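You operate a simulated robot arm through the tools that you are given. There is no shell and no other tool. Be economical: measure what you need, move in short steps, check, and stop when the job is done.

You run a simulated robot arm. Do the job below in one go: nothing can be reset, and whatever is moved stays where it is left.

## Task
Open the purple box lid.
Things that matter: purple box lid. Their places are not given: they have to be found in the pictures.

It is judged by the outcome, as a careful person would: the job done as asked, and still so three seconds after it is handed in. It fails if anything else is knocked over, pushed out of place, dropped, spilled or broken. Lids that push on must go on centred and level and be pressed home; caps that screw on are set level and turned clockwise until they are tight.

## Robot
A 7-joint arm with a two-finger parallel gripper, fixed in place. Base frame: the origin is at the foot of the arm, x ahead of it, y to its left, z up. Units: mm, rad, N and s.
Its first joint turns from -1.152 to 1.152 rad. Payload 2.6 kg.
Tool frame: the origin (TCP) lies between the finger pads and is the grasp point; the fingertips stand 30 mm ahead of it; z points along the fingers, y is the line along which they close. The gripper opens to 94 mm. The fingers are 28 mm wide and 10 mm thick; the gripper's body (50 by 96 mm) begins 55 mm behind the TCP.
Orientation is that of the tool frame in the base frame, as a unit quaternion [w, x, y, z]. With the fingers straight down and closing along the base's y, the tool's x points along the base's -x, its y along +y and its z along -z.

## Interface
- The arm moves only by the tool send_rows. Its argument "commands" is a list of rows, each a list of 7 numbers: the shift along the base's x, y, z in mm, then the turn, a rotation vector about the base's x, y, z in degrees, then the gripper command, from -1 (shut) to 1 (fully open), values between in proportion. In form: [[x, y, z, ax, ay, az, gripper], ...]. A call has 1 to 8 rows; each row is the pose to reach, as a shift and turn from the pose commanded when the call began. A row lasts 0.2 s, in which the tool goes at most 50 mm and 0.15 rad; a call with a longer step from one row to the next is refused whole, and so is a gripper value outside its range. Where a pose cannot be reached the arm comes as near as it can. A force on the tool above 40 N (or 10 N above the force at the start of the call, whichever is more), or a blocked arm, ends the call early, and 0.2 s more pass. The fingers move at their own pace (about 72 mm/s each) and stop on an object; they squeeze with about 31 N. The grip force told is the motor's: it shows also when the fingers shut on nothing. Time passes only in rows, and 0.2 s behind the last, so rows that repeat a pose let the fingers close. It gives the time, the measured TCP pose, the force on the tool (base axes), the opening and the grip force at its end, in the units of the frame above (readings bear some noise).
- Cameras (640 x 400 px; columns grow to the right, rows downward): "scene" is fixed at [26.7, 432.6, 551.3]; the picture's right is [-0.81, -0.59, 0.00], its down [-0.40, 0.55, -0.74] and it looks along [0.43, -0.60, -0.68] (base axes); focal length 242 px, centre (320, 200). "wrist" rides on the gripper at [-37, 0, -58] in the tool frame; the picture's right is [0.00, -1.00, 0.00], its down [0.97, 0.00, -0.24] and it looks along [0.24, 0.00, 0.97] (tool axes); focal length 218 px, centre (320, 200).
- grab_frame(camera): a new picture of that camera. It takes no simulated time.
- probe_pixels(camera, pixels): for up to 12 pixels [column, row] of the newest picture of that camera ("zoom" is the newest enlarged one), the place [x, y, z] in the base frame of the surface seen there, good to about 2 mm. It takes no simulated time.
- inspect(camera, box): a new picture of the part [left, top, right, bottom] of that camera's present view, enlarged. It takes no simulated time.
- finish_job(): hands the job in; it is judged then, once.

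Go step by step. Measure first, check grasps and placings, and put right what went wrong. The budget is 60 turns and 26 pictures, counting those below and the enlarged ones. Unless the task says otherwise, let go and move clear before handing in, and close with one line.

The tools are called after "Emit:" as a command line: name --pt "numbers of a row" for each row, then --argument value for the rest, lists and objects as JSON in quotes. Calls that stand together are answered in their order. send_rows: Moves the arm, as the interface text tells. Its arguments: {"type":"object","properties":{"commands":{"type":"array","items":{"type":"array","items":{"type":"number"}}}},"required":["commands"]} The other tools are called the same way: grab_frame (camera) takes a picture; probe_pixels (camera, pixels) gives the place of the surface under pixels of a picture; inspect (camera, box) takes an enlarged picture of a part of a camera's view; finish_job () hands the job in.

At the start:

```text
time: 0.0
eef_pos: [230.1, 279.1, 397.2]
tool_rot: [-0.001, 0.0, 1.0, 0.001]
wrist_force: [-0.1, -0.7, 2.0]
width: 94.1
finger_force: 0.1
```

scene: 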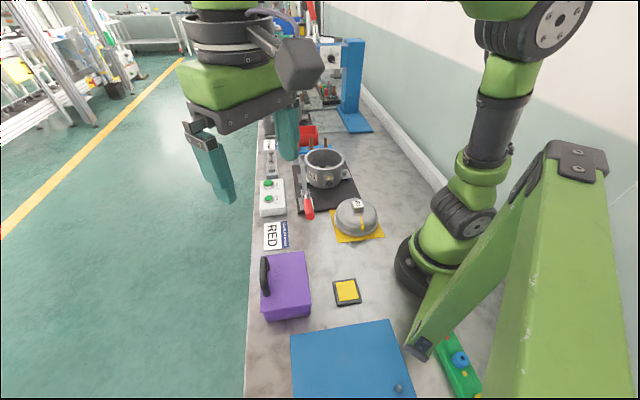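
wrist: 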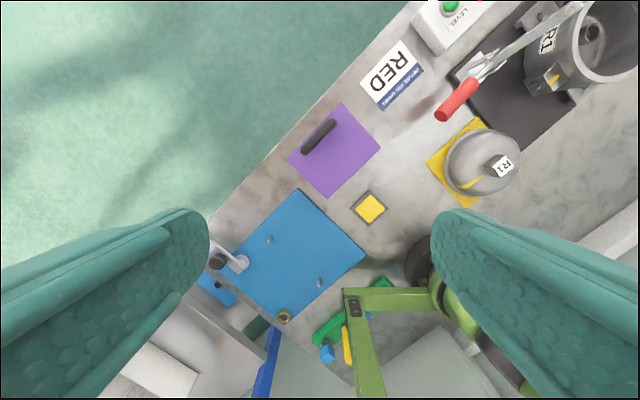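

The purple box is seen at scene (286,285) with a black handle at (265,277). I'll enlarge it in both views.

Emit:
inspect --camera "scene" --box '[230, 230, 350, 330]'

Emit:
inspect --camera "wrist" --box '[260, 80, 420, 220]'

```text
4.00 times, centred on (290, 280) of scene
```

zoom: 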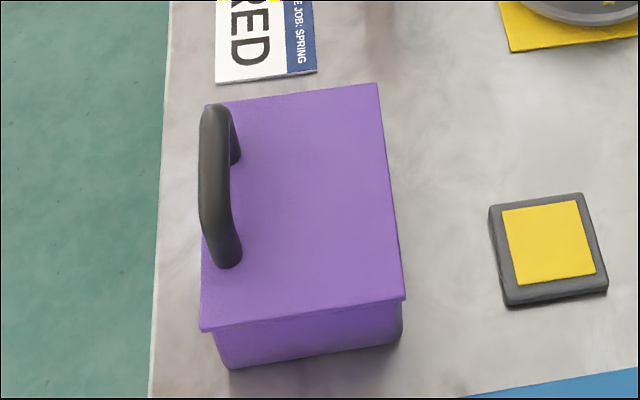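

```text
2.86 times, centred on (340, 150) of wrist
```

zoom: 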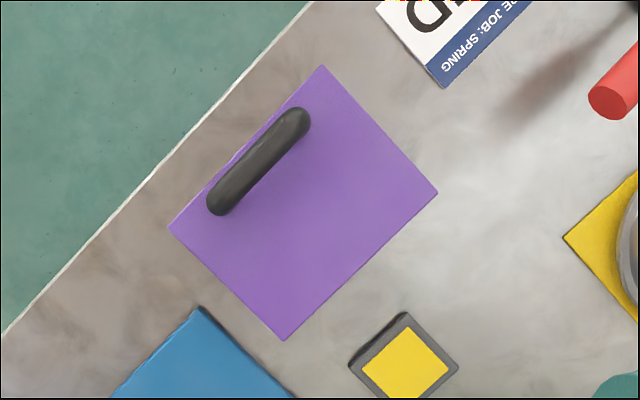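

The wrist zoom shows the lid corners and the handle near one edge, so the hinge is probably on the opposite edge. I'll measure these points.

Emit:
probe_pixels --camera "zoom" --pixels '[[322, 69], [434, 192], [283, 336], [172, 227], [297, 120], [220, 202], [258, 162], [300, 230], [360, 270], [470, 250], [240, 160], [276, 165]]'

Emit:
probe_pixels --camera "scene" --pixels '[[286, 314], [282, 309], [264, 275], [289, 343], [330, 310]]'

```text
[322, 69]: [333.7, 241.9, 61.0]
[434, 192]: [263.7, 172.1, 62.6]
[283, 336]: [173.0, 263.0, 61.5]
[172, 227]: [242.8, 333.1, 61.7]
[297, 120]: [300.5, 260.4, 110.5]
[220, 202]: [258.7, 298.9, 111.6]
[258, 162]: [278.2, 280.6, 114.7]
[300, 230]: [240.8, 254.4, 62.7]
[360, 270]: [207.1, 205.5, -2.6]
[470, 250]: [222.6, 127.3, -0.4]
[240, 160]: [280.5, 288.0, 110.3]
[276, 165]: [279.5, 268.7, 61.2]
```

```text
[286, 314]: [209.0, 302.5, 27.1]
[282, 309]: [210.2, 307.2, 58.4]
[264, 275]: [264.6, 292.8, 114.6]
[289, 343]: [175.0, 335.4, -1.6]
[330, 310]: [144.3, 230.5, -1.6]
```

The corners put the lid top at z≈61, with the bench here at z≈-2. The handle bar is centred near (279,280), its top is at z≈114, and it runs along (-1,1). The hinge edge should be the one centred near (218,217). I'll turn the tool -45° so it closes across the bar, and come down above it.

Emit:
send_rows --pt "8 0 -25 0 0 -7.5 0.2" --pt "16 0 -50 0 0 -15 0.2" --pt "24 0 -75 0 0 -22.5 0.2" --pt "32 0 -100 0 0 -30 0.2" --pt "40 0 -125 0 0 -37.5 0.2" --pt "49 1 -160 0 0 -45 0.2" --pt "49 1 -190 0 0 -45 0.2" --pt "49 1 -190 0 0 -45 0.2"

Emit:
grab_frame --camera "wrist"

Emit:
grab_frame --camera "scene"

```text
time: 1.8
eef_pos: [277.8, 278.7, 205.9]
tool_rot: [0.0, 0.382, 0.924, 0.0]
wrist_force: [0.4, 0.2, 0.5]
width: 56.2
finger_force: 0.0
```

```text
21 pictures are left
```

wrist: 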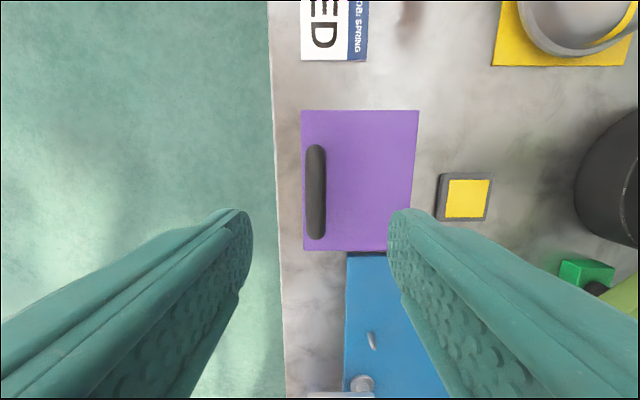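

```text
20 pictures are left
```

scene: 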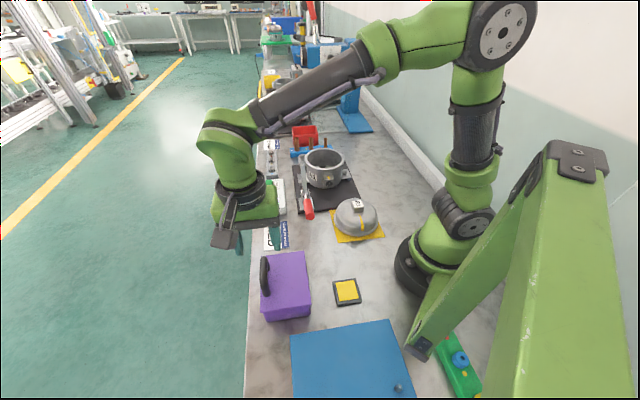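

The bar, at wrist column 316 and rows 145-240, lies between the fingers. I'll probe it again from here before going down.

Emit:
probe_pixels --camera "wrist" --pixels '[[316, 148], [316, 192], [316, 235], [308, 192], [324, 192], [304, 114], [417, 114], [410, 248], [465, 195], [350, 190]]'

```text
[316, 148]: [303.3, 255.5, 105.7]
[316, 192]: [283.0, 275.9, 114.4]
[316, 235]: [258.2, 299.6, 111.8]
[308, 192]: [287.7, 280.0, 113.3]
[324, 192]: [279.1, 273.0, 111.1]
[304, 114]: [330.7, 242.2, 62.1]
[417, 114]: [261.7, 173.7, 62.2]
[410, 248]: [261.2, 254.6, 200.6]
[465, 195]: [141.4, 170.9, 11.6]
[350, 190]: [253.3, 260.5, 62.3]
```

The bar's centre is at (281,278), within 3 mm of the tool. I'll go down to z≈101, which keeps the tips 8 mm above the lid, and close.

Emit:
send_rows --pt "2.5 -1 -30 0 0 0 0.2" --pt "2.5 -1 -60 0 0 0 0.2" --pt "2.5 -1 -85 0 0 0 0.2" --pt "2.5 -1 -104 0 0 0 0.2" --pt "2.5 -1 -104 0 0 0 0.2"

Emit:
send_rows --pt "0 0 0 0 0 0 -1" --pt "0 0 0 0 0 0 -1" --pt "0 0 0 0 0 0 -1"

Emit:
grab_frame --camera "scene"

```text
time: 3.0
eef_pos: [281.3, 277.5, 101.0]
tool_rot: [0.0, 0.382, 0.924, 0.0]
wrist_force: [0.2, 0.6, -0.3]
width: 56.5
finger_force: 0.0
```

```text
time: 3.8
eef_pos: [283.9, 279.3, 101.7]
tool_rot: [0.001, 0.382, 0.924, 0.002]
wrist_force: [8.7, 9.0, 6.3]
width: 19.7
finger_force: 44.9
```

```text
19 pictures are left
```

scene: 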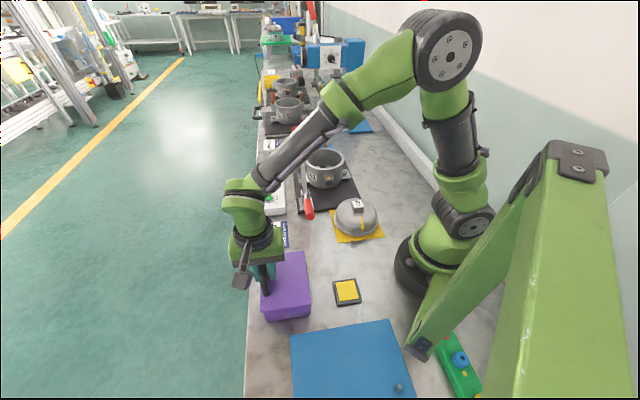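

The fingers hold the bar at a 19.7 mm opening. I'll start a small 10° arc about the hinge edge to test that it opens.

Emit:
send_rows --pt "0.5 0.5 4 1.7 -1.7 0 -1" --pt "-0.5 -0.5 7.7 3.5 -3.5 0 -1" --pt "-2 -2 11.5 5.3 -5.3 0 -1" --pt "-4 -4 15 7.1 -7.1 0 -1"

Emit:
inspect --camera "scene" --box '[210, 220, 350, 330]'

```text
time: 4.8
eef_pos: [278.6, 272.7, 114.9]
tool_rot: [0.033, 0.381, 0.921, 0.079]
wrist_force: [-1.1, -7.6, -5.6]
width: 19.6
finger_force: 44.9
```

```text
3.64 times, centred on (280, 275) of scene
```

zoom: 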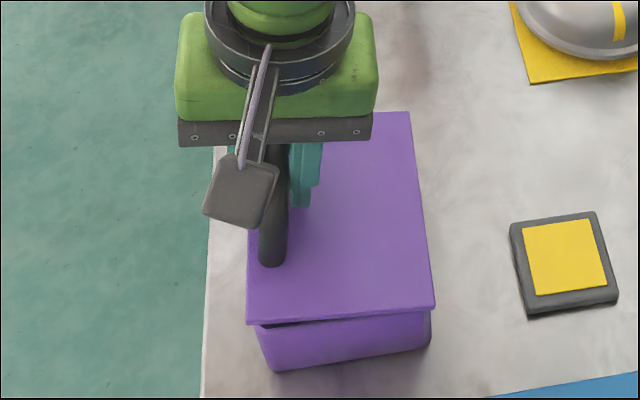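

The lid is lifting, with a gap at zoom (290,322), and it hinges on the far right edge as expected. Forces are low, so I'll continue the arc to about 30°.

Emit:
send_rows --pt "-3.7 -3.7 6.9 3.54 -3.54 0 -1" --pt "-7.8 -7.8 13.2 7.07 -7.07 0 -1" --pt "-12.4 -12.4 19.1 10.6 -10.6 0 -1" --pt "-17.3 -17.3 24.4 14.14 -14.14 0 -1"

```text
time: 5.8
eef_pos: [259.7, 256.5, 139.2]
tool_rot: [0.098, 0.372, 0.892, 0.237]
wrist_force: [3.3, -21.0, -19.3]
width: 20.0
finger_force: 45.0
```

The lid is at about 30°, with moderate forces. I'll go on to about 40° and take a look.

Emit:
send_rows --pt "-4.7 -5.7 4.6 3.54 -3.54 0 -1" --pt "-9.6 -11.6 8.6 7.07 -7.07 0 -1"

Emit:
grab_frame --camera "scene"

Emit:
grab_frame --camera "wrist"

```text
time: 6.4
eef_pos: [249.5, 244.9, 147.1]
tool_rot: [0.128, 0.361, 0.87, 0.312]
wrist_force: [-6.6, -6.7, -25.6]
width: 19.8
finger_force: 45.3
```

```text
17 pictures are left
```

scene: 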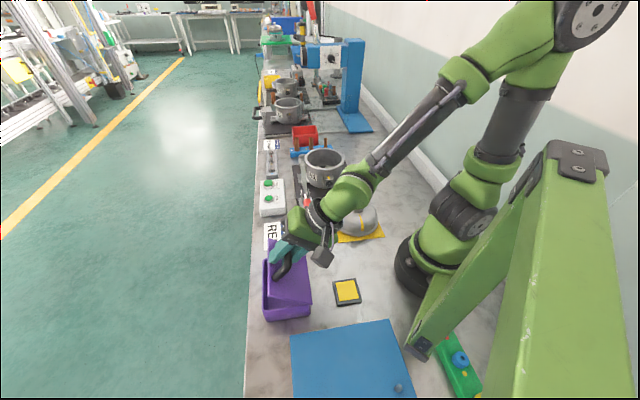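

```text
16 pictures are left
```

wrist: 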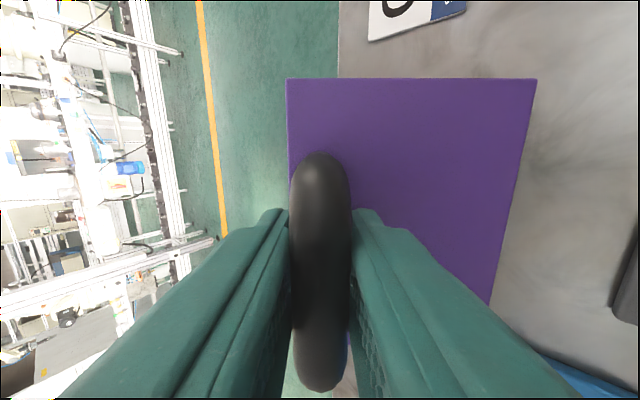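

The lid is open about 40°, and the tool follows it well. I'll continue to about 50°.

Emit:
send_rows --pt "-5.7 -5.7 2.5 3.54 -3.54 0 -1" --pt "-11.5 -11.5 4.5 7.07 -7.07 0 -1"

```text
time: 6.8
eef_pos: [247.6, 242.9, 148.4]
tool_rot: [0.138, 0.357, 0.861, 0.335]
wrist_force: [0.2, 0.8, -2.6]
width: 20.0
finger_force: 45.1
out of reach, approached as far as the arm can: row 1, 2
stopped in row 2: the force on the tool passed its limit (the readings are from after the stop); the commanded pose is now the measured one
```

The arm can't tilt past about 42°, so the lid is at about 42° and still held. I'll carry on along the arc while easing the tool back toward vertical, letting the round bar pivot in the pads.

Emit:
send_rows --pt "-3 -3 1.5 -4.24 4.24 0 -1" --pt "-5.8 -5.8 2.9 -8.5 8.5 0 -1" --pt "-8.7 -8.7 4 -12.7 12.7 0 -1" --pt "-11.7 -11.7 5.2 -17 17 0 -1"

Emit:
grab_frame --camera "scene"

```text
time: 7.3
eef_pos: [242.8, 243.1, 149.4]
tool_rot: [0.117, 0.361, 0.878, 0.291]
wrist_force: [0.9, -1.3, -0.9]
width: 19.8
finger_force: 44.7
stopped in row 2: the force on the tool passed its limit (the readings are from after the stop); the commanded pose is now the measured one
```

```text
15 pictures are left
```

scene: 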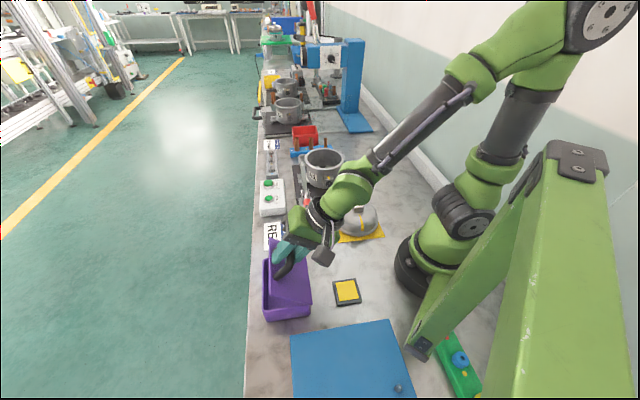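

Rigid pinching resists the pivoting, but the load at rest is nearly zero, so the hinge may hold the lid by itself. I'll loosen to about 25 mm, keeping the bar caged, and check whether it stays.

Emit:
send_rows --pt "0 0 0 0 0 0 -0.47" --pt "0 0 0 0 0 0 -0.47"

Emit:
inspect --camera "scene" --box '[220, 210, 360, 330]'

```text
time: 7.9
eef_pos: [243.7, 243.6, 151.4]
tool_rot: [0.116, 0.361, 0.878, 0.291]
wrist_force: [0.6, -0.7, 0.5]
width: 24.7
finger_force: 0.0
```

```text
3.33 times, centred on (290, 270) of scene
```

zoom: 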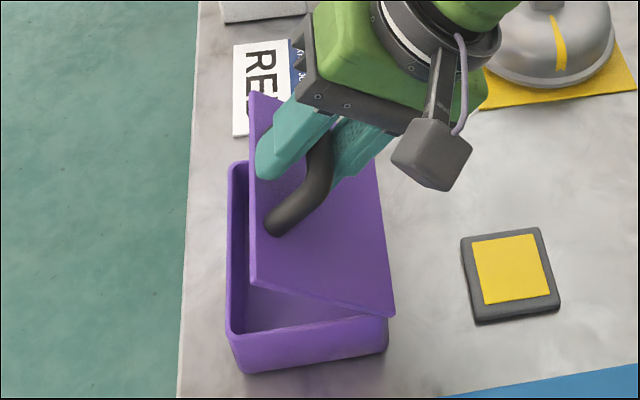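

The lid stays at about 45° with no grip, so the hinge has friction. With the bar loosely caged, I'll turn the tool toward vertical while pushing the bar inward.

Emit:
send_rows --pt "-2 -2 0.5 -4.24 4.24 0 -0.42" --pt "-4 -4 1.5 -8.5 8.5 0 -0.42" --pt "-7 -7 3 -12.7 12.7 0 -0.42" --pt "-10 -10 4 -17 17 0 -0.42"

```text
time: 8.9
eef_pos: [232.7, 232.8, 153.9]
tool_rot: [0.039, 0.378, 0.919, 0.102]
wrist_force: [0.0, 0.7, 0.6]
width: 27.4
finger_force: 0.4
```

That went smoothly, with no load and the lid at about 52°. I'll push further inward, roughly level, toward 75°.

Emit:
send_rows --pt "-5 -5 1 -3 3 0 -0.42" --pt "-10 -10 2 -6 6 0 -0.42" --pt "-15 -15 2.5 -8.5 8.5 0 -0.42" --pt "-20 -20 2.5 -8.5 8.5 0 -0.42" --pt "-25 -25 2 -8.5 8.5 0 -0.42" --pt "-30 -30 1 -8.5 8.5 0 -0.42"

Emit:
inspect --camera "scene" --box '[220, 190, 380, 330]'

```text
time: 10.3
eef_pos: [203.1, 203.1, 156.1]
tool_rot: [-0.003, 0.381, 0.924, 0.005]
wrist_force: [1.5, 0.1, -1.0]
width: 27.5
finger_force: 0.1
```

```text
2.86 times, centred on (300, 260) of scene
```

zoom: 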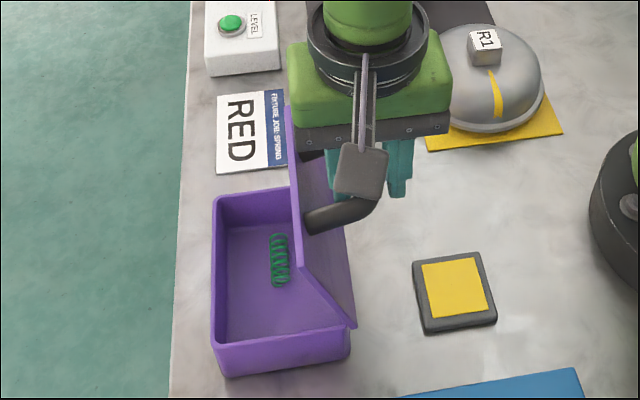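

The lid is at about 75° and the spring inside is undisturbed. I'll keep pushing, dropping slightly along the arc, to get past vertical to about 100°.

Emit:
send_rows --pt "-5 -5 -1 0 0 0 -0.42" --pt "-10 -10 -2.5 0 0 0 -0.42" --pt "-15 -15 -4.5 0 0 0 -0.42" --pt "-20 -20 -7 0 0 0 -0.42" --pt "-25 -25 -10.5 0 0 0 -0.42" --pt "-29 -29 -14 0 0 0 -0.42"

Emit:
inspect --camera "scene" --box '[220, 190, 380, 330]'

```text
time: 11.7
eef_pos: [175.9, 172.7, 141.4]
tool_rot: [-0.002, 0.382, 0.924, 0.006]
wrist_force: [-0.9, 0.1, 0.4]
width: 27.4
finger_force: 0.1
```

```text
2.86 times, centred on (300, 260) of scene
```

zoom: 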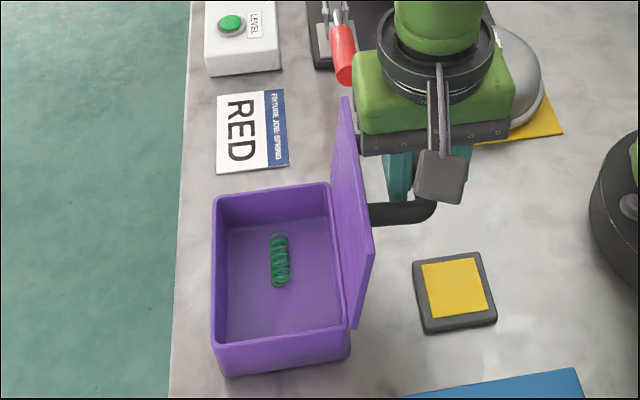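

The lid is past vertical at about 100°. I'll loosen slightly and withdraw straight up.

Emit:
send_rows --pt "0 0 0 0 0 0 -0.32" --pt "0 0 10 0 0 0 -0.32" --pt "0 0 25 0 0 0 -0.32" --pt "0 0 50 0 0 0 -0.32" --pt "0 0 80 0 0 0 -0.32" --pt "0 0 110 0 0 0 -0.32" --pt "0 0 110 0 0 0 -0.32"

Emit:
grab_frame --camera "scene"

```text
time: 13.3
eef_pos: [173.6, 175.0, 251.3]
tool_rot: [0.0, 0.381, 0.924, 0.006]
wrist_force: [0.6, -0.4, 0.2]
width: 32.0
finger_force: 0.1
```

```text
11 pictures are left
```

scene: 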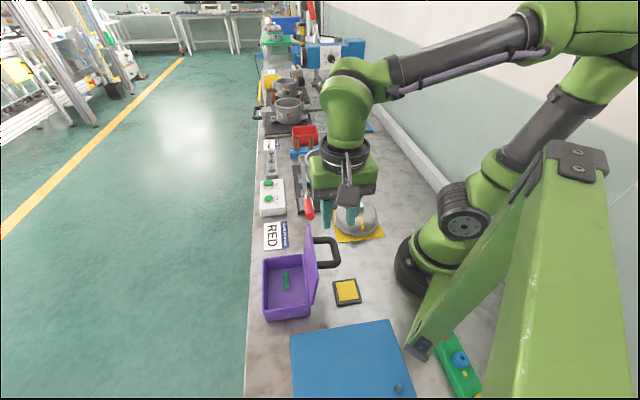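

The gripper is clear and the lid stands open, with the box where it was. I'll wait a little over a second to confirm it holds.

Emit:
send_rows --pt "0 0 10 0 0 0 -0.32" --pt "0 0 20 0 0 0 -0.32" --pt "0 0 20 0 0 0 -0.32" --pt "0 0 20 0 0 0 -0.32" --pt "0 0 20 0 0 0 -0.32" --pt "0 0 20 0 0 0 -0.32" --pt "0 0 20 0 0 0 -0.32" --pt "0 0 20 0 0 0 -0.32"

Emit:
inspect --camera "scene" --box '[220, 190, 380, 330]'

```text
time: 15.1
eef_pos: [173.8, 174.3, 270.7]
tool_rot: [-0.002, 0.382, 0.924, 0.006]
wrist_force: [-0.5, 0.4, 0.3]
width: 32.1
finger_force: 0.0
```

```text
2.86 times, centred on (300, 260) of scene
```

zoom: 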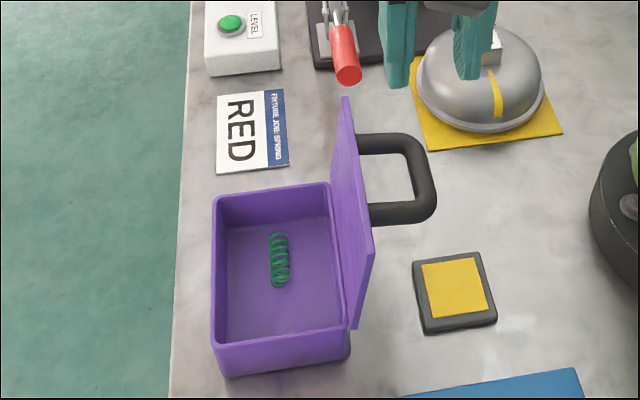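

The lid hasn't moved since I let go, and nothing else is disturbed, so I'm handing in.

Emit:
finish_job

```text
The job is handed in.
```

The purple box lid is open just past vertical and stays there by itself; the gripper is clear and nothing else looks disturbed.
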